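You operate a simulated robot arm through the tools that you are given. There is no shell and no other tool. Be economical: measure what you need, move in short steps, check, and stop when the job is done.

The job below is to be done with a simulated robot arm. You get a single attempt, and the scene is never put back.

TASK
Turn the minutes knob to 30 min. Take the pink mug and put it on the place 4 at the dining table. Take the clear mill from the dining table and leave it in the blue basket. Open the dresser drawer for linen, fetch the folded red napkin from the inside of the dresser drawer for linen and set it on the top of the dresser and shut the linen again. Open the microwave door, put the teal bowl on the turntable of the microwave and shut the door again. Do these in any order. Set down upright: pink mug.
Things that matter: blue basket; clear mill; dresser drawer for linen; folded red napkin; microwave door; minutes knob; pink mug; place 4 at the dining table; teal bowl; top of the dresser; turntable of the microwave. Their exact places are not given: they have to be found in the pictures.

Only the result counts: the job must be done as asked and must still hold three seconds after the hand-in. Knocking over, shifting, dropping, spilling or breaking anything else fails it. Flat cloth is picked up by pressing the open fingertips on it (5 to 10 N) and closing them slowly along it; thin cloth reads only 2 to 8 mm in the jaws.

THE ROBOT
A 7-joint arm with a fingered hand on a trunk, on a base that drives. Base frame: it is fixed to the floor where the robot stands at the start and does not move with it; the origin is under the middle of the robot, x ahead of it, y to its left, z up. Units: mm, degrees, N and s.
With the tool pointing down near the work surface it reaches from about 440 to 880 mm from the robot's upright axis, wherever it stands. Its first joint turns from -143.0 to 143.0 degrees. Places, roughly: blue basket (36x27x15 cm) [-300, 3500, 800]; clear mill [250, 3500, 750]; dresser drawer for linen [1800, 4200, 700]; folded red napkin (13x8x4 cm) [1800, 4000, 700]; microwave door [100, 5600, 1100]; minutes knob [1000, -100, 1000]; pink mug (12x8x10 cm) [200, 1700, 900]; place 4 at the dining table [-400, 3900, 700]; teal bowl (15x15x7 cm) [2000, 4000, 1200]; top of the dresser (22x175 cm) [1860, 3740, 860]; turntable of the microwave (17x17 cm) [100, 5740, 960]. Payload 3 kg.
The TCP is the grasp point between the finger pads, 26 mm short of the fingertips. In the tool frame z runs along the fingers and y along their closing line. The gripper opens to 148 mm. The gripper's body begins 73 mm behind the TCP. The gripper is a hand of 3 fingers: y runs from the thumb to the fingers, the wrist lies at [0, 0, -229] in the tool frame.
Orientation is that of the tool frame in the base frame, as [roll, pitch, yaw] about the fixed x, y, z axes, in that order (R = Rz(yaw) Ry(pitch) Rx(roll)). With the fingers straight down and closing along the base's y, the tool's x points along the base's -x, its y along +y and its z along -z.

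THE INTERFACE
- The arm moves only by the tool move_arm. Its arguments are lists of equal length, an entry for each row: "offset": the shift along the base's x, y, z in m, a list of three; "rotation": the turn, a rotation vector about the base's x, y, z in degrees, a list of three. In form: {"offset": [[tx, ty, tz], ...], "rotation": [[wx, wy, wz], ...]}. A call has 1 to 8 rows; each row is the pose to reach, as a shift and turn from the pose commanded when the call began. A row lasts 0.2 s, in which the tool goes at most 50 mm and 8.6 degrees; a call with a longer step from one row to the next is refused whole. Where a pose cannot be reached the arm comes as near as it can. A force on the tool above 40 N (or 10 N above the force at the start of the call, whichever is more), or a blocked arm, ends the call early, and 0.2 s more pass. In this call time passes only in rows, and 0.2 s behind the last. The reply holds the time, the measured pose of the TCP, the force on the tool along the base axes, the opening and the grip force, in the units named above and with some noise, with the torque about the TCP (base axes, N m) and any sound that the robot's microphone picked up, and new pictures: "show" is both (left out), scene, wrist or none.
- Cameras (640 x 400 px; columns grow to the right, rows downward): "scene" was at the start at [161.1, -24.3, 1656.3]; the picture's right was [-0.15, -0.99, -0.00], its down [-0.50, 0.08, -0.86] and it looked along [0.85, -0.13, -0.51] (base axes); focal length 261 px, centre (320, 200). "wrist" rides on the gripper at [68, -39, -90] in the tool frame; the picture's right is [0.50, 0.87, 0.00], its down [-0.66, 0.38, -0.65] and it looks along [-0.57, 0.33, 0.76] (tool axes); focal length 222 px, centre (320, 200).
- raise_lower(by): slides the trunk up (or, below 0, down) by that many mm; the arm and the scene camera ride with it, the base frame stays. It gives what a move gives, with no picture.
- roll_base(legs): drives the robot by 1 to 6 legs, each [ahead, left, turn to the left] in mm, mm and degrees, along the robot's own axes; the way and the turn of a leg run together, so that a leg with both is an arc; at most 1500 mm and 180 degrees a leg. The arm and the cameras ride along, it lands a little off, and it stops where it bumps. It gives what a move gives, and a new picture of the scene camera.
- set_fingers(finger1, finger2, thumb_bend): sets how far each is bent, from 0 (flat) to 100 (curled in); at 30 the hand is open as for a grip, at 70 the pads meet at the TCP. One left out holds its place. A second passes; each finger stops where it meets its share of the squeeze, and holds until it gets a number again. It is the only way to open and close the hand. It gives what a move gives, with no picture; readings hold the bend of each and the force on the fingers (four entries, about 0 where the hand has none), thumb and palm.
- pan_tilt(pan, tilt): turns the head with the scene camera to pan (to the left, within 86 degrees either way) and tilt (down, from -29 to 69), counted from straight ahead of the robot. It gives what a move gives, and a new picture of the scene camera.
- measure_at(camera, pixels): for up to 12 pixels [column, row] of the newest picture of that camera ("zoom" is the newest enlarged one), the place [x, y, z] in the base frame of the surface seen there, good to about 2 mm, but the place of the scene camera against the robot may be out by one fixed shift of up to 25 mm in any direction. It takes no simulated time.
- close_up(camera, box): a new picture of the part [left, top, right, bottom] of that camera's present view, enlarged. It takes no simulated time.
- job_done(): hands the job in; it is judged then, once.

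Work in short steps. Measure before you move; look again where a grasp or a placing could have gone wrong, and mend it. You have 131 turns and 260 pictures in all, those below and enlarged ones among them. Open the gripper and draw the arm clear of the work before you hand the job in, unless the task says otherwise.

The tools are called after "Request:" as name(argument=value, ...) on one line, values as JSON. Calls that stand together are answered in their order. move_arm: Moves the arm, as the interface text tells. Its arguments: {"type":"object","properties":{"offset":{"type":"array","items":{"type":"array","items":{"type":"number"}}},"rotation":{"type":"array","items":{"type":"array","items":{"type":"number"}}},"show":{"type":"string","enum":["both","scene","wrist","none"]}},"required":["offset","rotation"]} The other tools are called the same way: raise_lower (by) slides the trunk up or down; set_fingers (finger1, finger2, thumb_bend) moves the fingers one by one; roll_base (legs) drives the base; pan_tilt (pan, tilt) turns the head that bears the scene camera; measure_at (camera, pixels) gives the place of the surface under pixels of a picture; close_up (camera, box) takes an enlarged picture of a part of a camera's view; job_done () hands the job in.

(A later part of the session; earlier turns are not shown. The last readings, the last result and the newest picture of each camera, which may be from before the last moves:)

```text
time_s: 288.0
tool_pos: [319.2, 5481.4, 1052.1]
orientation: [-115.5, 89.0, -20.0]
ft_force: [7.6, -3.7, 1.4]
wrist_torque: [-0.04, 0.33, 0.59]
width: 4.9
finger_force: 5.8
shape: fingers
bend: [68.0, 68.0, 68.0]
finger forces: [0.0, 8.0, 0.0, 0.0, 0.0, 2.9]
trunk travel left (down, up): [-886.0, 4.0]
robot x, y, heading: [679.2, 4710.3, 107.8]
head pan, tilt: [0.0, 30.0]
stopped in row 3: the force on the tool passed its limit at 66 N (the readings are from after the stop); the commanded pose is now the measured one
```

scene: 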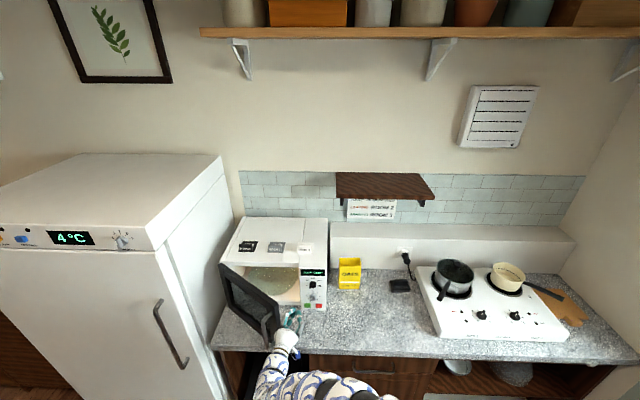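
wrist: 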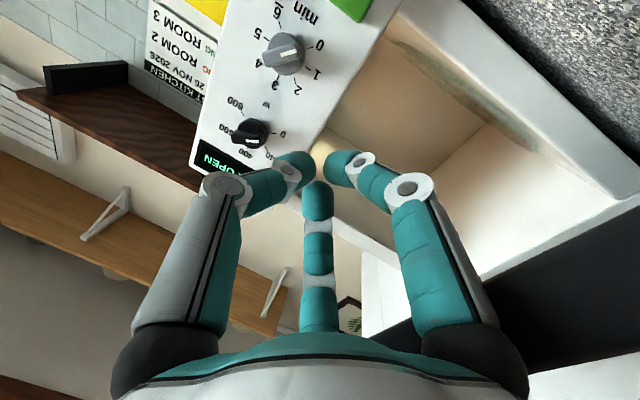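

The palm jammed against the edge. I angle the hand 40° to the left so the fingertips go behind the door, then pull it toward the robot.

Request:
move_arm(offset=[[0.03, 0, 0], [0.03, 0.005, 0], [0.02, 0.005, 0], [0.01, 0.005, 0], [0, 0.005, 0], [-0.02, 0.005, 0]], rotation=[[0, 0, 0], [0, 0, 8.2], [0, 0, 16.4], [0, 0, 24.6], [0, 0, 32.8], [0, 0, 41]], show="wrist")

```text
time_s: 289.4
tool_pos: [296.6, 5473.5, 1071.0]
orientation: [-145.0, 88.5, -20.7]
ft_force: [-0.3, 0.9, 0.3]
wrist_torque: [-0.01, 0.03, 0.04]
width: 4.8
finger_force: 0.0
shape: fingers
bend: [68.0, 68.0, 68.0]
finger forces: [0.1, 0.0, 0.0, 0.0, 0.0, 0.0]
out of reach, approached as far as the arm can: row 5, 6
trunk travel left (down, up): [-886.0, 4.0]
robot x, y, heading: [673.5, 4711.8, 107.6]
head pan, tilt: [0.0, 30.0]
```

wrist: 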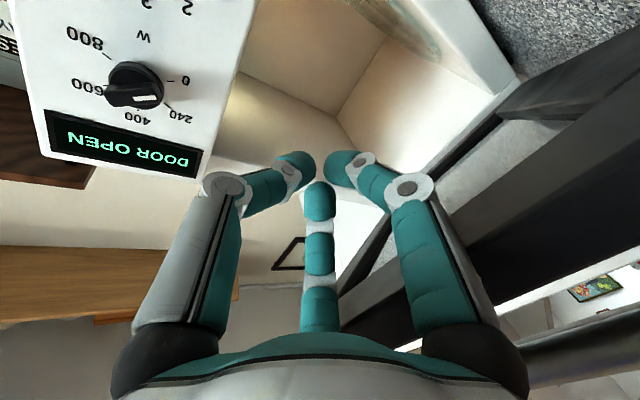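

The fist is behind the door now. I pull toward the robot and left.

Request:
move_arm(offset=[[-0.01, -0.025, 0], [-0.02, -0.055, 0], [-0.035, -0.085, 0], [-0.055, -0.115, 0], [-0.08, -0.14, 0], [-0.11, -0.16, 0]], rotation=[[0, 0, 0], [0, 0, 0], [0, 0, 0], [0, 0, 0], [0, 0, 0], [0, 0, 0]])

```text
time_s: 290.8
tool_pos: [185.0, 5312.7, 1069.5]
orientation: [-141.0, 88.6, -16.6]
ft_force: [-0.5, 0.0, 0.6]
wrist_torque: [-0.02, 0.01, 0.02]
width: 4.7
finger_force: 0.0
shape: fingers
bend: [68.0, 68.0, 68.0]
finger forces: [0.0, 0.0, 0.1, 0.1, 0.1, 0.0]
trunk travel left (down, up): [-886.0, 4.0]
robot x, y, heading: [682.0, 4707.6, 107.6]
head pan, tilt: [0.0, 30.0]
```

scene: 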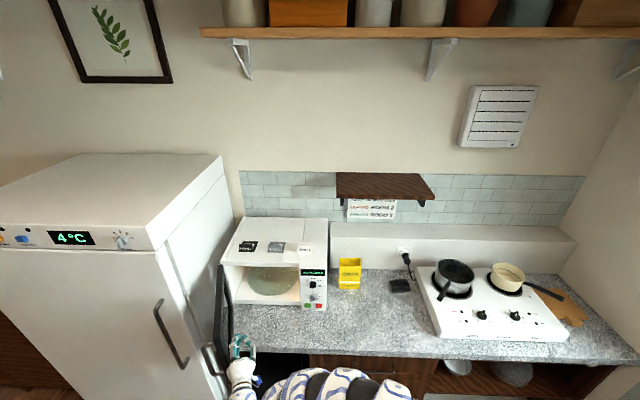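
wrist: 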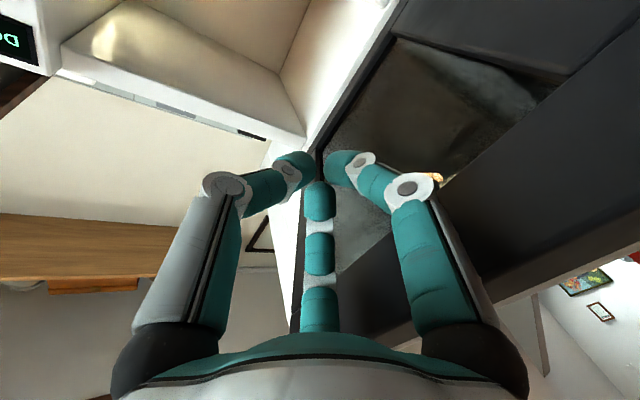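

The door stands wide open. I measure the turntable and cavity.

Request:
close_up(camera="scene", box=[200, 200, 350, 330])

Request:
measure_at(camera="scene", pixels=[[272, 288], [255, 283], [290, 283], [272, 294], [272, 272], [248, 300], [295, 300], [250, 268], [298, 268], [222, 275], [228, 330], [300, 270]])

```text
3.08 times, centred on (275, 265) of scene
```

zoom: 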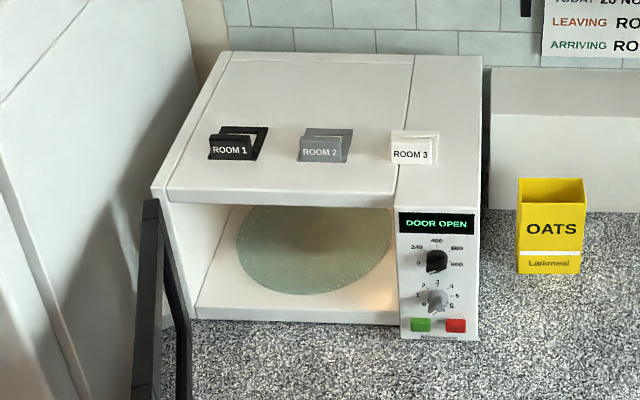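

```text
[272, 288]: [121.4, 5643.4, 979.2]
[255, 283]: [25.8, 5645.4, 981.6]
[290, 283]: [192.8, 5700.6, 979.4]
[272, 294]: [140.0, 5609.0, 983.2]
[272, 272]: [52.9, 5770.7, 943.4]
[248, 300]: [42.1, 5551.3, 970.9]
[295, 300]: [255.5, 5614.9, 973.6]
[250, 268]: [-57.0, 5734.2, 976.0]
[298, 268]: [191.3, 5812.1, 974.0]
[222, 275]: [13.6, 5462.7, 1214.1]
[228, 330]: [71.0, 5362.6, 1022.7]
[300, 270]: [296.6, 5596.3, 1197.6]
```

Turntable centre ≈ (100,5740), z 956. Now for the bowl: I reverse along the corridor and turn partly toward the dresser.

Request:
roll_base(legs=[[-1010, 0, 0], [0, 0, -60]])

Request:
pan_tilt(pan=-20, tilt=20)

```text
time_s: 298.7
tool_pos: [1262.8, 4462.4, 1067.3]
orientation: [-143.9, 88.6, -78.9]
ft_force: [0.1, -0.3, -0.7]
wrist_torque: [0.04, -0.02, -0.02]
width: 5.0
finger_force: 0.1
shape: fingers
bend: [68.0, 68.0, 68.0]
finger forces: [0.0, 0.0, 0.1, 0.0, 0.0, 0.1]
trunk travel left (down, up): [-886.0, 4.0]
robot x, y, heading: [991.7, 3733.5, 48.1]
head pan, tilt: [0.0, 30.0]
```

scene: 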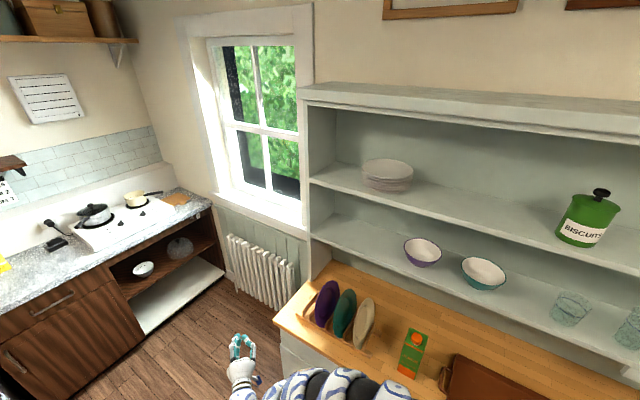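

```text
time_s: 299.6
tool_pos: [1262.7, 4462.2, 1068.6]
orientation: [-143.3, 88.5, -78.5]
ft_force: [0.7, -0.2, 0.0]
wrist_torque: [-0.01, 0.02, -0.04]
width: 4.9
finger_force: 0.1
shape: fingers
bend: [68.0, 68.0, 68.0]
finger forces: [0.0, 0.1, 0.0, 0.0, 0.0, 0.0]
trunk travel left (down, up): [-886.0, 4.0]
robot x, y, heading: [993.2, 3733.0, 48.1]
head pan, tilt: [-20.0, 20.0]
```

scene: 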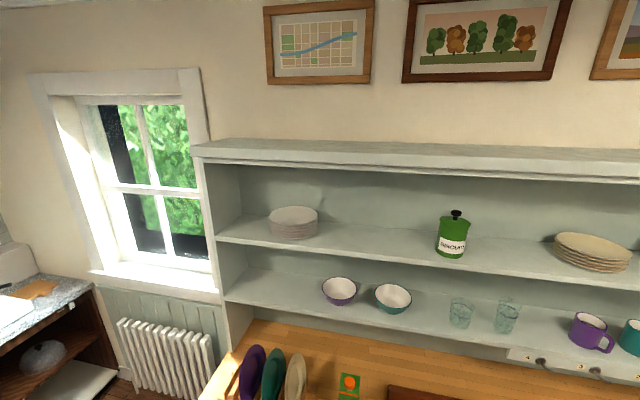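

The teal bowl is at (393,298). I measure it and the shelves.

Request:
close_up(camera="scene", box=[300, 240, 480, 360])

Request:
measure_at(camera="scene", pixels=[[393, 314], [393, 306], [376, 291], [410, 297], [393, 286], [393, 297], [360, 318], [430, 330], [350, 250], [400, 256], [440, 262], [353, 290]])

```text
3.33 times, centred on (390, 300) of scene
```

zoom: 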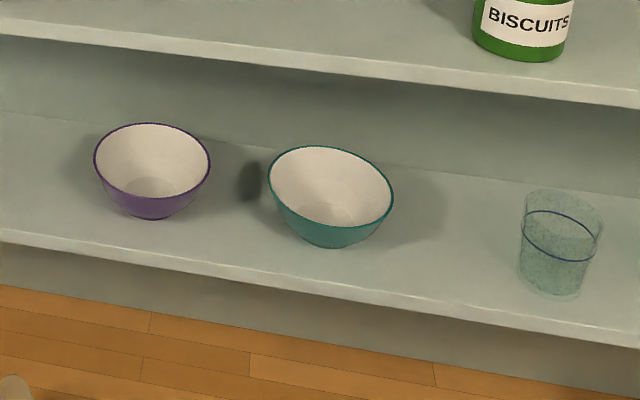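

```text
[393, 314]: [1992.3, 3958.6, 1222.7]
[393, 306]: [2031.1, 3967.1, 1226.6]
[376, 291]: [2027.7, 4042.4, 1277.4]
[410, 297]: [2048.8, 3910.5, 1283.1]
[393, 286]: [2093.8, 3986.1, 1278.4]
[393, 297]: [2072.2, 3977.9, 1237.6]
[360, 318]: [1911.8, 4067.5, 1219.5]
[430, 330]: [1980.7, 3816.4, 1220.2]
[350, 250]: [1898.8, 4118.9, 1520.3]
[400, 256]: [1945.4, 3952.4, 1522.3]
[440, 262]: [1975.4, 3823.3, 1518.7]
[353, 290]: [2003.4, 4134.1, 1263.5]
```

Bowl centre ≈ (2046,3987), rim z≈1256, shelf z 1197; its near rim is just behind the shelf edge. I re-orient the hand (thumb up, 55° from vertical) here in free space.

Request:
move_arm(offset=[[0, 0, 0.02], [0, 0, 0.04], [0, 0, 0.06], [0, 0, 0.08], [0, 0, 0.1], [0, 0, 0.12], [0, 0, 0.14], [0, 0, 0.16]], rotation=[[-6.3, -5.1, 1.4], [-12.5, -10.2, 2.7], [-18.8, -15.3, 4.1], [-25.1, -20.4, 5.4], [-31.3, -25.6, 6.8], [-37.6, -30.7, 8.1], [-43.9, -35.8, 9.5], [-50.2, -40.9, 10.8]], show="none")

Request:
set_fingers(finger1=44, finger2=44, thumb_bend=44)

```text
time_s: 301.4
tool_pos: [1243.9, 4538.5, 1221.8]
orientation: [-121.9, 26.3, -45.9]
ft_force: [-0.3, -0.7, 0.9]
wrist_torque: [-0.02, 0.01, -0.02]
width: 4.7
finger_force: 0.0
shape: fingers
bend: [68.0, 68.0, 68.0]
finger forces: [0.0, 0.0, 0.0, 0.0, 0.0, 0.0]
out of reach, approached as far as the arm can: row 3, 4, 5, 6, 7, 8
trunk travel left (down, up): [-886.0, 4.0]
robot x, y, heading: [993.0, 3732.9, 48.2]
head pan, tilt: [-20.0, 20.0]
```

```text
time_s: 302.4
tool_pos: [1243.1, 4538.8, 1221.7]
orientation: [-122.0, 26.2, -45.8]
ft_force: [0.8, 1.0, -0.4]
wrist_torque: [0.02, 0.02, 0.0]
width: 81.6
finger_force: 0.0
shape: fingers
bend: [44.0, 44.0, 44.0]
finger forces: [0.0, 0.0, 0.0, 0.0, 0.0, 0.1]
trunk travel left (down, up): [-886.0, 4.0]
robot x, y, heading: [991.8, 3729.9, 48.2]
head pan, tilt: [-20.0, 20.0]
```

Request:
move_arm(offset=[[0, -0.01, 0], [0, -0.02, 0], [0, -0.03, 0], [0, -0.04, 0]], rotation=[[-5.1, -4, 1], [-10.2, -8, 2], [-15.2, -12, 3], [-20.3, -16, 4]], show="scene")

```text
time_s: 303.4
tool_pos: [1245.5, 4507.4, 1214.7]
orientation: [-125.8, -1.7, -42.0]
ft_force: [-0.6, 0.3, 1.1]
wrist_torque: [-0.03, 0.01, 0.0]
width: 81.4
finger_force: 0.1
shape: fingers
bend: [44.0, 44.0, 44.0]
finger forces: [0.0, 0.0, 0.0, 0.0, 0.1, 0.1]
out of reach, approached as far as the arm can: row 2, 3, 4
trunk travel left (down, up): [-886.0, 4.0]
robot x, y, heading: [992.4, 3729.9, 48.1]
head pan, tilt: [-20.0, 20.0]
```

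scene: 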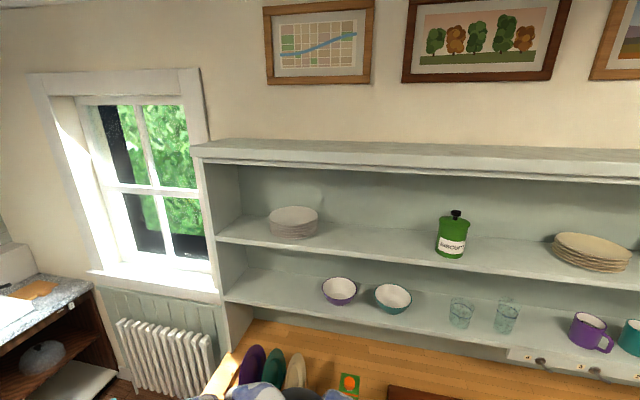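

Orientation set. I raise the hand to z≈1331, turn right 32.4° and drive to the pre-grasp in front of the teal bowl.

Request:
move_arm(offset=[[0, 0, 0.04], [0, 0, 0.08], [0, 0, 0.116]], rotation=[[0, 0, 0], [-0.5, 0.5, 0], [-0.8, 1, 0]], show="none")

Request:
roll_base(legs=[[0, 0, -32.4]])

```text
time_s: 304.2
tool_pos: [1234.7, 4556.7, 1310.6]
orientation: [-127.1, -1.4, -42.1]
ft_force: [0.2, 0.6, -0.5]
wrist_torque: [-0.02, 0.01, 0.03]
width: 81.8
finger_force: 0.0
shape: fingers
bend: [44.0, 44.0, 44.0]
finger forces: [0.1, 0.1, 0.0, 0.1, 0.1, 0.0]
out of reach, approached as far as the arm can: row 1, 2, 3
trunk travel left (down, up): [-886.0, 4.0]
robot x, y, heading: [994.7, 3732.4, 48.2]
head pan, tilt: [-20.0, 20.0]
```

```text
time_s: 306.1
tool_pos: [1638.8, 4295.7, 1309.7]
orientation: [-127.1, -1.5, -74.7]
ft_force: [-0.4, 0.5, -0.5]
wrist_torque: [-0.02, -0.01, -0.01]
width: 81.7
finger_force: 0.1
shape: fingers
bend: [44.0, 44.0, 44.0]
finger forces: [0.1, 0.0, 0.1, 0.1, 0.0, 0.1]
trunk travel left (down, up): [-886.0, 4.0]
robot x, y, heading: [994.0, 3733.0, 15.7]
head pan, tilt: [-20.0, 20.0]
```

scene: 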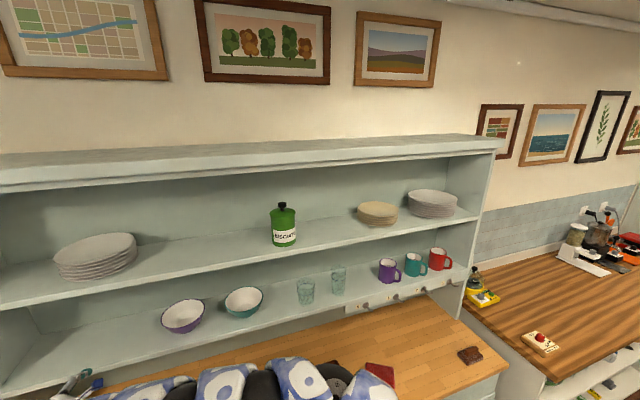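

Request:
roll_base(legs=[[0, -406, 0], [120, 0, 0]])

Request:
move_arm(offset=[[0, 0, 0]], rotation=[[0, 0, 0]], show="wrist")

```text
time_s: 309.5
tool_pos: [1866.3, 3940.4, 1308.3]
orientation: [-127.1, -1.5, -74.5]
ft_force: [-0.8, 0.1, -0.5]
wrist_torque: [-0.01, 0.03, 0.01]
width: 81.5
finger_force: 0.1
shape: fingers
bend: [44.0, 44.0, 44.0]
finger forces: [0.0, 0.0, 0.1, 0.1, 0.0, 0.1]
trunk travel left (down, up): [-886.0, 4.0]
robot x, y, heading: [1218.9, 3372.6, 15.6]
head pan, tilt: [-20.0, 20.0]
```

scene: 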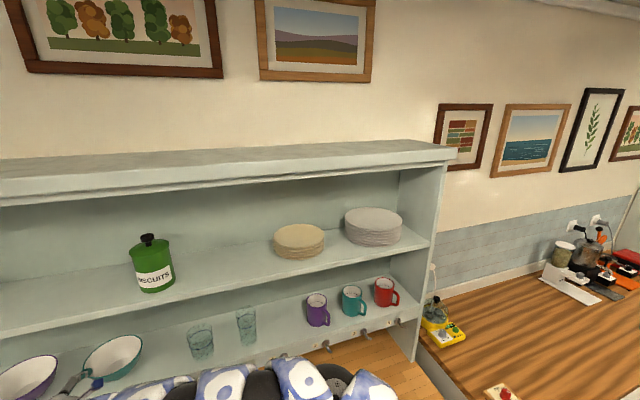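

```text
time_s: 309.9
tool_pos: [1864.5, 3941.3, 1310.6]
orientation: [-127.0, -1.5, -74.5]
ft_force: [0.3, -0.1, 0.3]
wrist_torque: [0.0, -0.03, -0.04]
width: 81.7
finger_force: 0.1
shape: fingers
bend: [44.0, 44.0, 44.0]
finger forces: [0.0, 0.0, 0.1, 0.1, 0.0, 0.1]
trunk travel left (down, up): [-886.0, 4.0]
robot x, y, heading: [1221.5, 3375.8, 16.0]
head pan, tilt: [-20.0, 20.0]
```

wrist: 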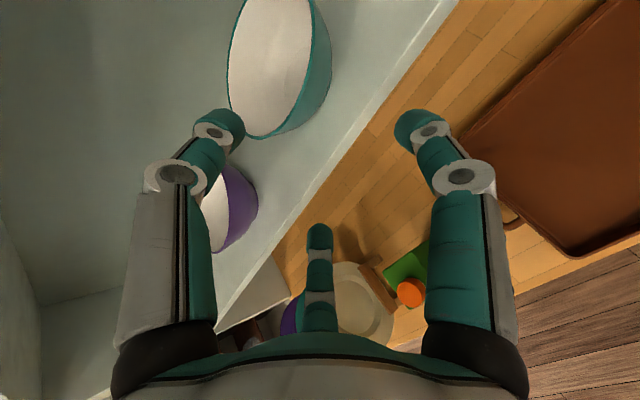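

I measure the bowl's rim in the wrist view.

Request:
measure_at(camera="wrist", pixels=[[231, 60], [233, 90], [248, 128], [275, 133], [300, 110], [316, 60], [312, 20], [322, 90], [270, 60], [350, 120], [240, 20], [246, 195]])

Request:
close_up(camera="wrist", box=[190, 0, 380, 160])

```text
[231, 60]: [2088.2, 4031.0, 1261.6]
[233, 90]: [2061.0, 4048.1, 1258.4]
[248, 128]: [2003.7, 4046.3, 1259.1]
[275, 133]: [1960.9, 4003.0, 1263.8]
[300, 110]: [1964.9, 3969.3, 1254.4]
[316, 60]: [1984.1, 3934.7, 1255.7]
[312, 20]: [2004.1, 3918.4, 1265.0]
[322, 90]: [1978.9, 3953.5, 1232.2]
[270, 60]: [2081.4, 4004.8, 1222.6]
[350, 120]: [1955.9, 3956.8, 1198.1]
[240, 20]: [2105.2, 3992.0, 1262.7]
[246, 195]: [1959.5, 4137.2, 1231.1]
```

```text
2.50 times, centred on (285, 80) of wrist
```

zoom: 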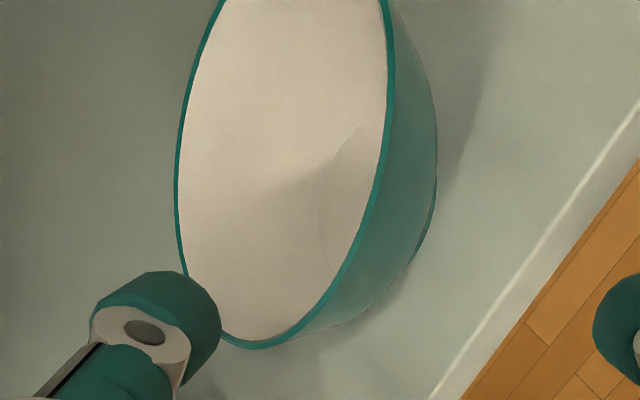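

Bowl: centre (2032,3985), r 71, rim z 1258. I advance so the thumb goes inside and the fingers outside the near wall.

Request:
move_arm(offset=[[0.035, 0.009, -0.015], [0.07, 0.018, -0.037], [0.1, 0.026, -0.06]], rotation=[[0, 0, 0], [0, 0, 0], [0, 0, 0]], show="wrist")

Request:
close_up(camera="wrist", box=[160, 60, 480, 280])

```text
time_s: 310.7
tool_pos: [1966.1, 3969.4, 1248.9]
orientation: [-127.1, -1.5, -74.5]
ft_force: [0.1, -0.1, -0.1]
wrist_torque: [0.01, 0.0, 0.03]
width: 81.6
finger_force: 0.1
shape: fingers
bend: [44.0, 44.0, 44.0]
finger forces: [0.0, 0.0, 0.0, 0.0, 0.0, 0.0]
trunk travel left (down, up): [-886.0, 4.0]
robot x, y, heading: [1220.3, 3376.1, 15.7]
head pan, tilt: [-20.0, 20.0]
```

wrist: 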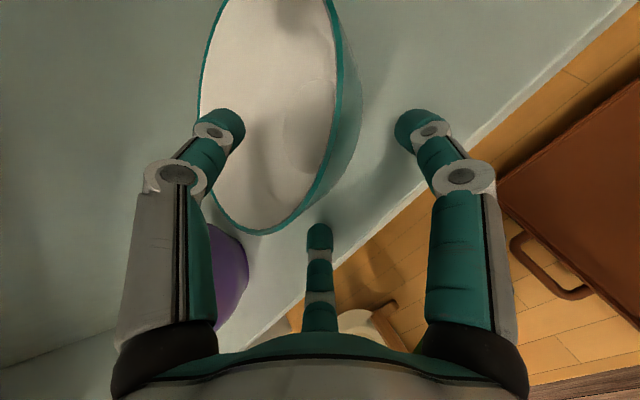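

```text
1.82 times, centred on (320, 170) of wrist
```

zoom: 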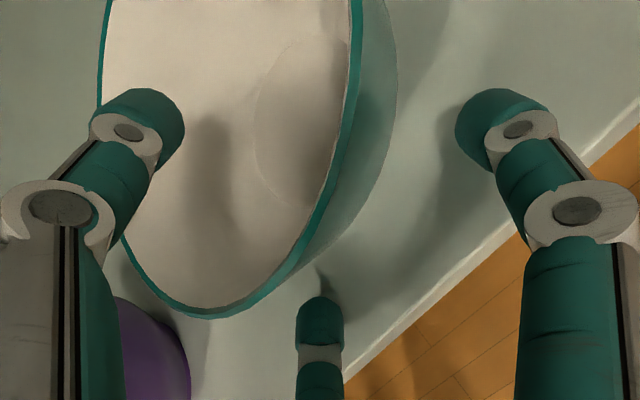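

Thumb inside, fingers outside. I close on the wall.

Request:
move_arm(offset=[[0.005, 0.0013, -0.0036]], rotation=[[0, 0, 0]], show="none")

Request:
set_fingers(finger1=70, finger2=70, thumb_bend=70)

Request:
close_up(camera="wrist", box=[160, 60, 480, 280])

```text
time_s: 311.1
tool_pos: [1970.7, 3969.7, 1248.1]
orientation: [-127.0, -1.6, -74.5]
ft_force: [-0.2, 1.3, 0.4]
wrist_torque: [0.05, 0.01, -0.01]
width: 81.9
finger_force: 0.6
shape: fingers
bend: [44.0, 45.0, 44.0]
finger forces: [0.1, 1.0, 0.0, 0.0, 0.1, 0.0]
trunk travel left (down, up): [-886.0, 4.0]
robot x, y, heading: [1222.6, 3371.6, 16.3]
head pan, tilt: [-20.0, 20.0]
```

```text
time_s: 312.1
tool_pos: [1971.3, 3970.3, 1246.5]
orientation: [-127.1, -1.5, -74.5]
ft_force: [-0.1, -0.1, -2.3]
wrist_torque: [-0.04, 0.18, 0.06]
width: 13.8
finger_force: 8.0
shape: fingers
bend: [64.0, 65.0, 67.0]
finger forces: [4.6, 4.7, 0.0, 0.0, 6.1, 0.0]
trunk travel left (down, up): [-886.0, 4.0]
robot x, y, heading: [1221.1, 3374.1, 15.6]
head pan, tilt: [-20.0, 20.0]
```

```text
1.82 times, centred on (320, 170) of wrist
```

zoom: 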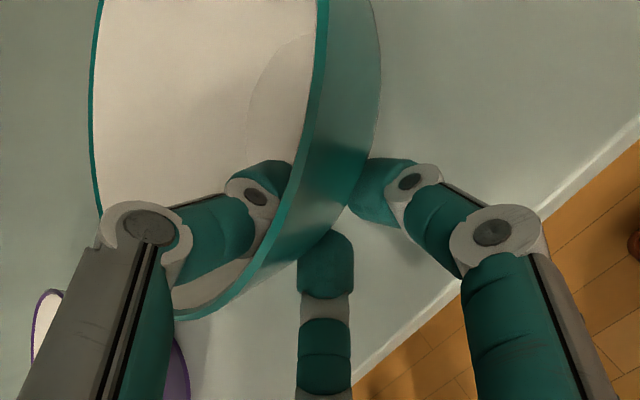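

A light pinch (≈6 N); I squeeze more firmly.

Request:
set_fingers(finger1=85, finger2=85, thumb_bend=85)

Request:
move_arm(offset=[[0, 0, 0.008], [0, 0, 0.016], [0, 0, 0.025]], rotation=[[0, 0, 0], [0, 0, 0], [0, 0, 0]], show="wrist")

```text
time_s: 313.1
tool_pos: [1969.1, 3969.3, 1246.5]
orientation: [-127.1, -1.6, -74.5]
ft_force: [0.5, -0.2, -3.9]
wrist_torque: [-0.04, 0.16, -0.02]
width: 10.1
finger_force: 21.4
shape: fingers
bend: [63.0, 63.0, 73.0]
finger forces: [11.0, 12.5, 0.0, 0.0, 19.6, 0.0]
trunk travel left (down, up): [-886.0, 4.0]
robot x, y, heading: [1218.5, 3370.6, 15.8]
head pan, tilt: [-20.0, 20.0]
```

```text
time_s: 313.9
tool_pos: [1968.6, 3968.6, 1271.0]
orientation: [-127.2, -1.5, -74.5]
ft_force: [0.5, 0.4, -2.5]
wrist_torque: [-0.06, 0.21, -0.04]
width: 10.1
finger_force: 21.3
shape: fingers
bend: [63.0, 63.0, 73.0]
finger forces: [10.8, 12.5, 0.1, 0.0, 19.5, 0.0]
trunk travel left (down, up): [-886.0, 4.0]
robot x, y, heading: [1220.1, 3372.2, 16.0]
head pan, tilt: [-20.0, 20.0]
```

wrist: 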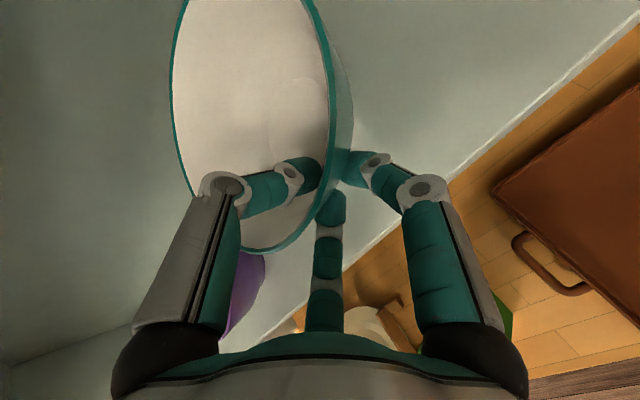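

Lifted. I check the bowl's tilt by its rim heights.

Request:
measure_at(camera="wrist", pixels=[[175, 100], [185, 160], [260, 248], [300, 215], [331, 60], [322, 20], [172, 60]])

```text
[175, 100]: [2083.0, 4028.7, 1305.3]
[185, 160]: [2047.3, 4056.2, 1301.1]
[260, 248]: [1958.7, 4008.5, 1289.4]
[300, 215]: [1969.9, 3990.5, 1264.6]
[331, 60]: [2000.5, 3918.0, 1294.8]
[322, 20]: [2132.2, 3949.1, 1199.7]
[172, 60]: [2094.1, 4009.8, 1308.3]
```

The bowl is held with ~8° tilt, fine. I back out 200 mm, turn left to face the microwave, shift right and drive up the corridor.

Request:
roll_base(legs=[[-200, 0, 0], [0, 0, 90], [0, -140, 0], [1300, 0, 0]])

Request:
pan_tilt(pan=10, tilt=30)

```text
time_s: 326.3
tool_pos: [227.8, 5352.8, 1271.6]
orientation: [-127.1, -1.5, 15.4]
ft_force: [0.0, 0.1, -3.4]
wrist_torque: [-0.21, -0.07, -0.02]
width: 9.2
finger_force: 21.5
shape: fingers
bend: [63.0, 64.0, 73.0]
finger forces: [10.5, 12.4, 0.0, 0.0, 19.1, 0.0]
trunk travel left (down, up): [-886.0, 4.0]
robot x, y, heading: [819.7, 4601.3, 105.7]
head pan, tilt: [-20.0, 20.0]
```

scene: 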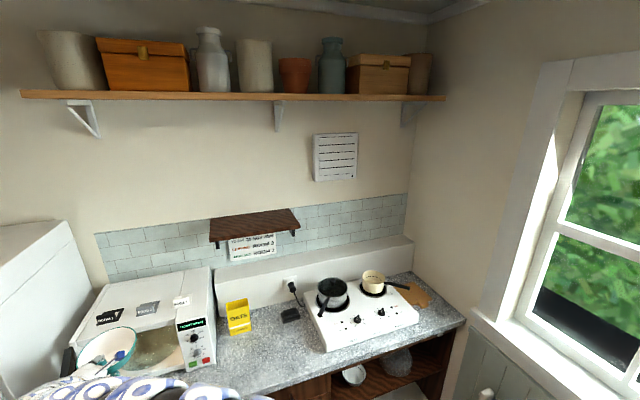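

```text
time_s: 327.2
tool_pos: [226.8, 5353.6, 1270.5]
orientation: [-127.1, -1.5, 15.3]
ft_force: [0.5, -0.3, -2.9]
wrist_torque: [-0.17, -0.07, 0.02]
width: 9.1
finger_force: 21.0
shape: fingers
bend: [63.0, 64.0, 73.0]
finger forces: [10.5, 12.4, 0.1, 0.0, 19.2, 0.0]
trunk travel left (down, up): [-886.0, 4.0]
robot x, y, heading: [822.6, 4603.5, 105.6]
head pan, tilt: [10.0, 30.0]
```

scene: 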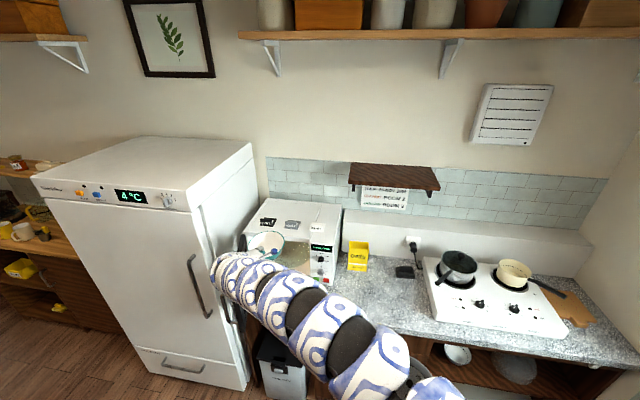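

I lower by 245 mm in front of the opening and look with the wrist camera.

Request:
raise_lower(by=-245)

Request:
pan_tilt(pan=15, tilt=35)

Request:
move_arm(offset=[[0, 0, 0]], rotation=[[0, 0, 0]], show="wrist")

Request:
close_up(camera="scene", box=[180, 150, 360, 300])

```text
time_s: 329.8
tool_pos: [226.9, 5352.8, 1025.9]
orientation: [-127.2, -1.5, 15.4]
ft_force: [-0.4, -0.2, -2.3]
wrist_torque: [-0.17, -0.06, 0.01]
width: 9.2
finger_force: 20.6
shape: fingers
bend: [63.0, 64.0, 73.0]
finger forces: [10.4, 12.3, 0.1, 0.0, 19.2, 0.1]
trunk travel left (down, up): [-641.0, 249.0]
robot x, y, heading: [822.5, 4602.1, 105.7]
head pan, tilt: [10.0, 30.0]
```

```text
time_s: 330.4
tool_pos: [228.4, 5352.7, 1025.2]
orientation: [-127.1, -1.5, 15.4]
ft_force: [0.6, -0.6, -2.6]
wrist_torque: [-0.18, -0.07, 0.07]
width: 9.1
finger_force: 21.9
shape: fingers
bend: [63.0, 64.0, 73.0]
finger forces: [10.4, 12.3, 0.0, 0.1, 19.1, 0.1]
trunk travel left (down, up): [-641.0, 249.0]
robot x, y, heading: [819.9, 4602.3, 105.7]
head pan, tilt: [15.0, 35.0]
```

scene: 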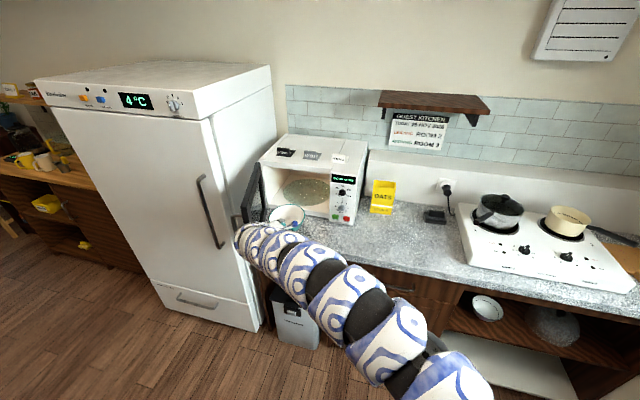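

```text
time_s: 330.8
tool_pos: [227.6, 5353.0, 1027.0]
orientation: [-127.1, -1.4, 15.5]
ft_force: [-0.4, 0.6, -2.7]
wrist_torque: [-0.2, -0.09, 0.04]
width: 9.5
finger_force: 20.6
shape: fingers
bend: [63.0, 64.0, 73.0]
finger forces: [10.4, 12.2, 0.0, 0.0, 19.1, 0.0]
trunk travel left (down, up): [-641.0, 249.0]
robot x, y, heading: [820.5, 4604.3, 105.7]
head pan, tilt: [15.0, 35.0]
```

wrist: 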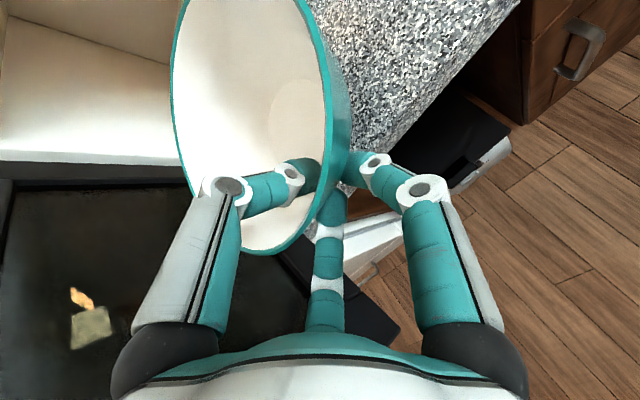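

```text
2.67 times, centred on (270, 225) of scene
```

zoom: 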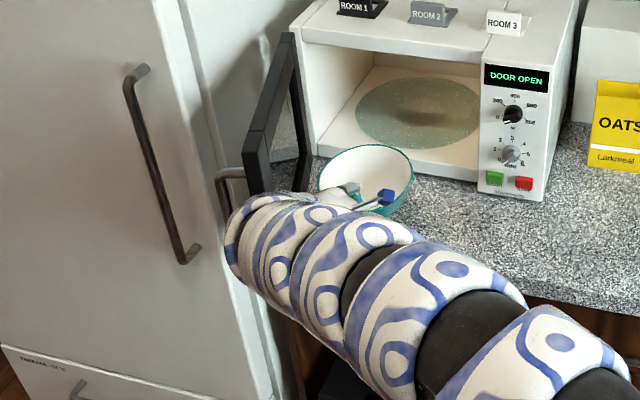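

I measure the turntable edges, the opening's top edge and the door's inner face.

Request:
measure_at(camera="zoom", pixels=[[360, 112], [476, 115], [428, 147], [405, 80], [420, 112], [400, 55], [340, 45], [470, 67], [270, 150], [300, 140], [285, 40], [365, 160]])

```text
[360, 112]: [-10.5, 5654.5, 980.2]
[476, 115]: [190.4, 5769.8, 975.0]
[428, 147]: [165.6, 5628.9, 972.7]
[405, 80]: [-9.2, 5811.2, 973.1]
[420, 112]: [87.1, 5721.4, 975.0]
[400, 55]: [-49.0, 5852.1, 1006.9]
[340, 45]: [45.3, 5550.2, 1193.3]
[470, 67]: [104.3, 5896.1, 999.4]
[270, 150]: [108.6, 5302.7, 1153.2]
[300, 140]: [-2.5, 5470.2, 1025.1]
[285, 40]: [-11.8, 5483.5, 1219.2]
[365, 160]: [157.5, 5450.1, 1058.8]
```

Turntable centre ≈ (95,5728), z 951; opening top ≈1166. I lower 12 mm, shift 26 mm left and drive 313 ahead into the cavity.

Request:
raise_lower(by=-12)

Request:
roll_base(legs=[[0, 26, 0], [160, 0, 0]])

Request:
close_up(camera="scene", box=[170, 120, 350, 280])

```text
time_s: 331.4
tool_pos: [227.7, 5352.8, 1014.2]
orientation: [-127.1, -1.6, 15.4]
ft_force: [0.0, -0.8, -3.7]
wrist_torque: [-0.18, -0.05, 0.0]
width: 9.3
finger_force: 21.2
shape: fingers
bend: [63.0, 64.0, 73.0]
finger forces: [10.5, 12.2, 0.0, 0.0, 19.2, 0.0]
trunk travel left (down, up): [-629.0, 261.0]
robot x, y, heading: [819.3, 4603.8, 105.9]
head pan, tilt: [15.0, 35.0]
```

```text
time_s: 333.3
tool_pos: [161.6, 5505.1, 1014.3]
orientation: [-127.1, -1.5, 15.2]
ft_force: [-0.2, 0.6, -3.0]
wrist_torque: [-0.2, -0.09, 0.02]
width: 9.2
finger_force: 21.0
shape: fingers
bend: [63.0, 64.0, 74.0]
finger forces: [10.7, 12.2, 0.0, 0.0, 19.3, 0.0]
trunk travel left (down, up): [-629.0, 261.0]
robot x, y, heading: [752.0, 4752.9, 105.3]
head pan, tilt: [15.0, 35.0]
```

scene: 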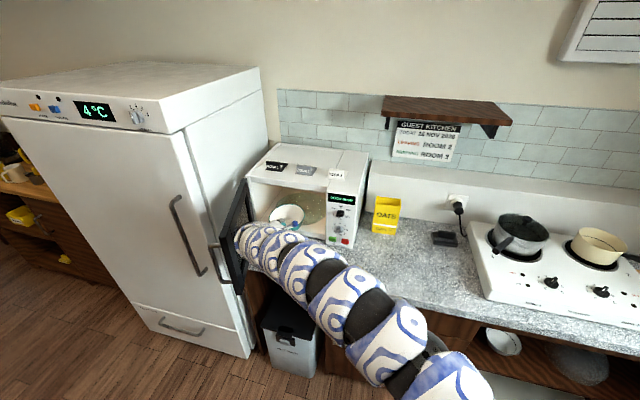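

```text
2.50 times, centred on (260, 200) of scene
```

zoom: 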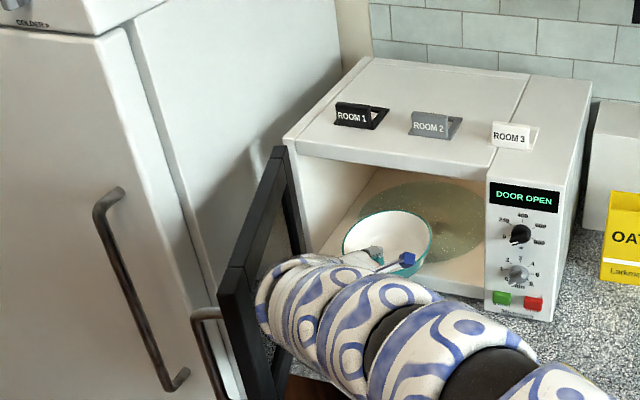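

The bowl is entering cleanly. I drive the remaining 148 mm.

Request:
roll_base(legs=[[148, 3, 0]])

Request:
move_arm(offset=[[0, 0, 0]], rotation=[[0, 0, 0]], show="wrist")

Request:
close_up(camera="scene", box=[170, 120, 350, 280])

```text
time_s: 334.7
tool_pos: [116.6, 5648.4, 1013.8]
orientation: [-127.2, -1.5, 15.2]
ft_force: [0.4, 0.7, -4.2]
wrist_torque: [-0.19, -0.07, 0.01]
width: 8.9
finger_force: 21.4
shape: fingers
bend: [63.0, 64.0, 74.0]
finger forces: [10.6, 12.3, 0.0, 0.1, 19.4, 0.0]
trunk travel left (down, up): [-629.0, 261.0]
robot x, y, heading: [708.4, 4893.9, 105.8]
head pan, tilt: [15.0, 35.0]
```

scene: 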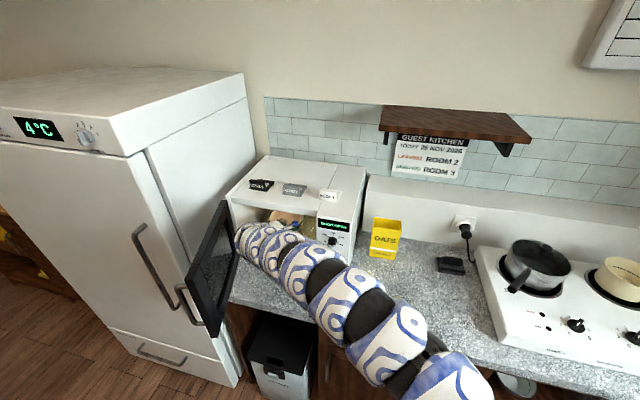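

```text
time_s: 335.1
tool_pos: [117.4, 5648.9, 1013.4]
orientation: [-127.1, -1.5, 15.1]
ft_force: [-0.5, 0.7, -3.6]
wrist_torque: [-0.18, -0.06, -0.01]
width: 8.7
finger_force: 21.1
shape: fingers
bend: [63.0, 64.0, 74.0]
finger forces: [10.5, 12.3, 0.0, 0.0, 19.3, 0.1]
trunk travel left (down, up): [-629.0, 261.0]
robot x, y, heading: [708.8, 4898.7, 105.6]
head pan, tilt: [15.0, 35.0]
```

wrist: 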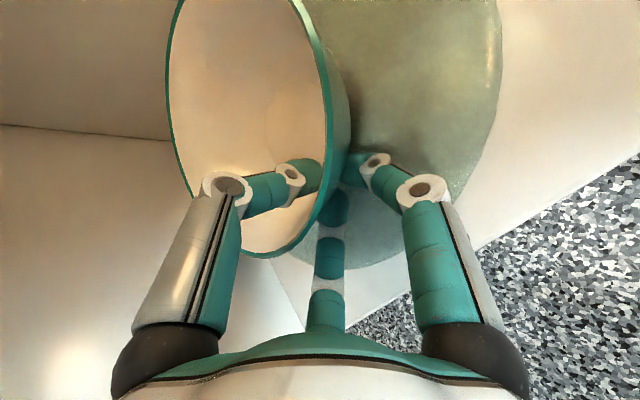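

```text
2.50 times, centred on (260, 200) of scene
5 turns are left
```

zoom: 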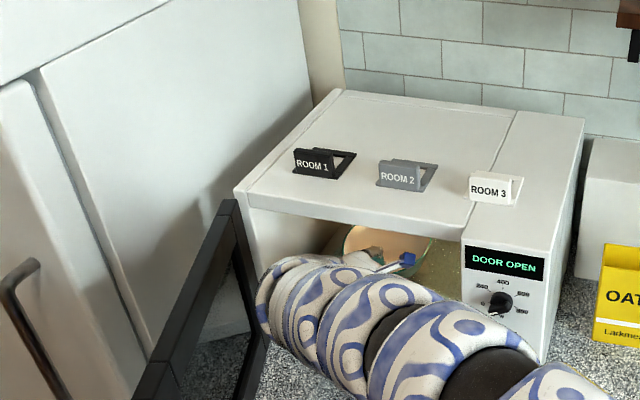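

Bowl is over the turntable, and few turns remain. In one go: set it down, release, rise, back out, make a fist and bring it round in front of the door's free edge.

Request:
raise_lower(by=-12)

Request:
move_arm(offset=[[0, 0, -0.002], [0, 0, -0.004]], rotation=[[0, 0, 0], [0, 0, 0]], show="none")

Request:
set_fingers(finger1=47, finger2=47, thumb_bend=47)

Request:
move_arm(offset=[[0.002, -0.008, 0.01], [0.004, -0.016, 0.019]], rotation=[[0, 0, 0], [0, 0, 0]], show="wrist")

Request:
roll_base(legs=[[-200, 0, 0], [-175, -40, 0]])

Request:
set_fingers(finger1=70, finger2=70, thumb_bend=70)

Request:
move_arm(offset=[[0.02, -0.045, 0], [0.03, -0.09, 0], [0.04, -0.138, 0], [0, -0.16, 0], [-0.045, -0.175, 0], [-0.09, -0.187, 0], [-0.138, -0.197, 0]], rotation=[[0, 0, 0], [0, 0, 0], [0, 0, 0], [0, 0, 0], [0, 0, 0], [0, 0, 0], [0, 0, 0]])

Request:
close_up(camera="scene", box=[160, 120, 360, 300])

Request:
measure_at(camera="scene", pixels=[[245, 260], [240, 240], [250, 220], [235, 250], [230, 270], [255, 250], [240, 280], [250, 200], [260, 230], [270, 240], [225, 230], [245, 210]])

```text
time_s: 335.7
tool_pos: [117.3, 5647.9, 1000.8]
orientation: [-127.0, -1.5, 15.1]
ft_force: [-0.1, -0.2, -3.4]
wrist_torque: [-0.18, -0.08, 0.02]
width: 9.0
finger_force: 21.0
shape: fingers
bend: [63.0, 64.0, 74.0]
finger forces: [10.5, 12.3, 0.0, 0.1, 19.2, 0.1]
trunk travel left (down, up): [-617.0, 273.0]
robot x, y, heading: [710.7, 4898.1, 105.6]
head pan, tilt: [15.0, 35.0]
```

```text
time_s: 336.3
tool_pos: [118.3, 5647.3, 998.3]
orientation: [-127.1, -1.5, 15.2]
ft_force: [0.4, -1.7, 0.6]
wrist_torque: [-0.14, -0.07, -0.02]
width: 8.6
finger_force: 21.6
shape: fingers
bend: [63.0, 64.0, 75.0]
finger forces: [10.3, 11.9, 0.1, 0.0, 20.0, 0.0]
trunk travel left (down, up): [-617.0, 273.0]
robot x, y, heading: [706.4, 4898.2, 105.7]
head pan, tilt: [15.0, 35.0]
```

```text
time_s: 337.3
tool_pos: [117.9, 5647.8, 999.0]
orientation: [-127.0, -1.6, 15.2]
ft_force: [0.3, 0.0, 9.6]
wrist_torque: [0.13, 0.03, -0.04]
width: 64.8
finger_force: 5.3
shape: fingers
bend: [50.0, 51.0, 47.0]
finger forces: [4.5, 5.7, 0.1, 0.0, 0.1, 0.0]
trunk travel left (down, up): [-617.0, 273.0]
robot x, y, heading: [707.4, 4893.8, 105.5]
head pan, tilt: [15.0, 35.0]
```

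```text
time_s: 337.9
tool_pos: [120.8, 5631.3, 1016.0]
orientation: [-127.0, -1.5, 15.2]
ft_force: [0.4, 0.0, 0.4]
wrist_torque: [-0.03, 0.03, 0.0]
width: 71.3
finger_force: 0.1
shape: fingers
bend: [47.0, 47.0, 47.0]
finger forces: [0.1, 0.1, 0.0, 0.1, 0.1, 0.0]
trunk travel left (down, up): [-617.0, 273.0]
robot x, y, heading: [708.0, 4896.7, 105.5]
head pan, tilt: [15.0, 35.0]
```

wrist: 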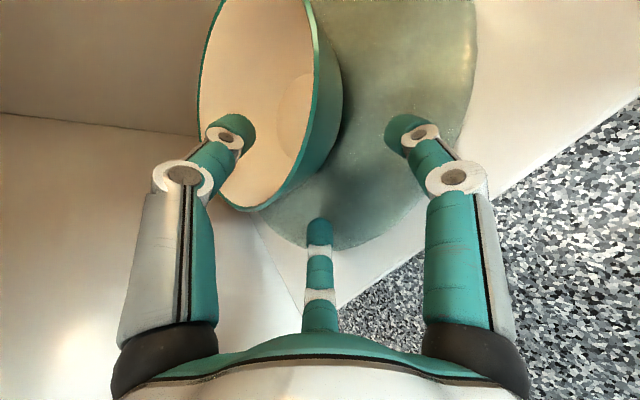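

```text
time_s: 340.6
tool_pos: [261.8, 5284.0, 1017.2]
orientation: [-127.0, -1.5, 15.0]
ft_force: [-0.8, -0.2, 0.1]
wrist_torque: [0.01, 0.01, -0.02]
width: 71.5
finger_force: 0.1
shape: fingers
bend: [47.0, 47.0, 47.0]
finger forces: [0.0, 0.0, 0.0, 0.1, 0.0, 0.0]
trunk travel left (down, up): [-617.0, 273.0]
robot x, y, heading: [846.0, 4548.7, 105.2]
head pan, tilt: [15.0, 35.0]
```

scene: 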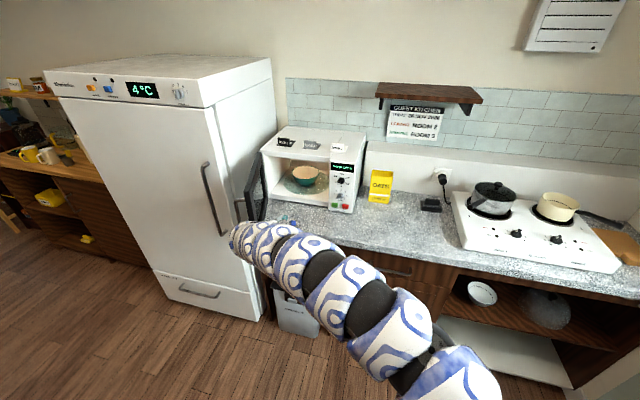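

```text
time_s: 341.6
tool_pos: [261.5, 5285.8, 1016.1]
orientation: [-127.1, -1.5, 15.0]
ft_force: [0.8, -1.0, 0.4]
wrist_torque: [0.0, -0.04, 0.02]
width: 0.0
finger_force: 0.0
shape: fingers
bend: [69.0, 69.0, 70.0]
finger forces: [0.0, 0.1, 0.0, 0.1, 0.0, 0.0]
trunk travel left (down, up): [-617.0, 273.0]
robot x, y, heading: [849.2, 4549.0, 105.7]
head pan, tilt: [15.0, 35.0]
```

```text
time_s: 343.4
tool_pos: [163.5, 5152.1, 1015.7]
orientation: [-127.6, -1.3, 12.5]
ft_force: [0.1, 0.0, 0.0]
wrist_torque: [0.01, -0.01, 0.01]
width: 0.2
finger_force: 0.1
shape: fingers
bend: [69.0, 70.0, 70.0]
finger forces: [0.1, 0.0, 0.1, 0.0, 0.0, 0.0]
out of reach, approached as far as the arm can: row 3, 7
trunk travel left (down, up): [-617.0, 273.0]
robot x, y, heading: [845.4, 4549.5, 105.5]
head pan, tilt: [15.0, 35.0]
stopped in row 7: the arm was blocked; the commanded pose is now the measured one
```

scene: 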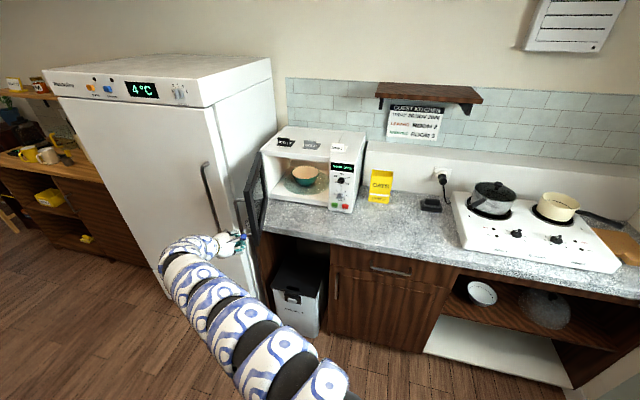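
wrist: 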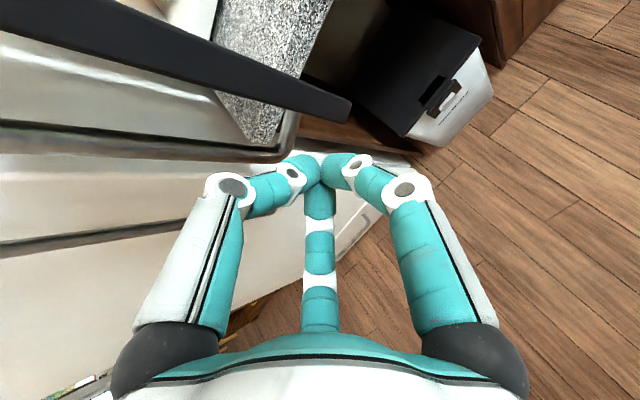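

```text
2.22 times, centred on (260, 210) of scene
```

zoom: 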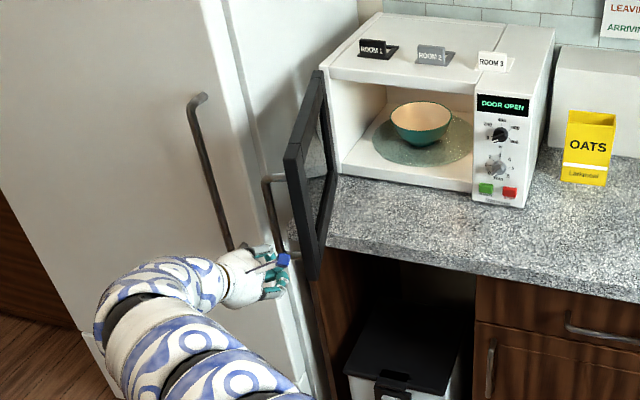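

```text
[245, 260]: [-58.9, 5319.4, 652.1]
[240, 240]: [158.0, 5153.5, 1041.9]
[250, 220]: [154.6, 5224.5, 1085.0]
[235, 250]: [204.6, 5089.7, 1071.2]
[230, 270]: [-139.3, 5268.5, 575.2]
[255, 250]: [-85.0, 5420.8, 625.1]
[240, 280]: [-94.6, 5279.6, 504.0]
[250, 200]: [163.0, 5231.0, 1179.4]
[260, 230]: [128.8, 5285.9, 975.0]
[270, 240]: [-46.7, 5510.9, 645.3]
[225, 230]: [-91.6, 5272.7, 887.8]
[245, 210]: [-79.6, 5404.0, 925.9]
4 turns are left
```

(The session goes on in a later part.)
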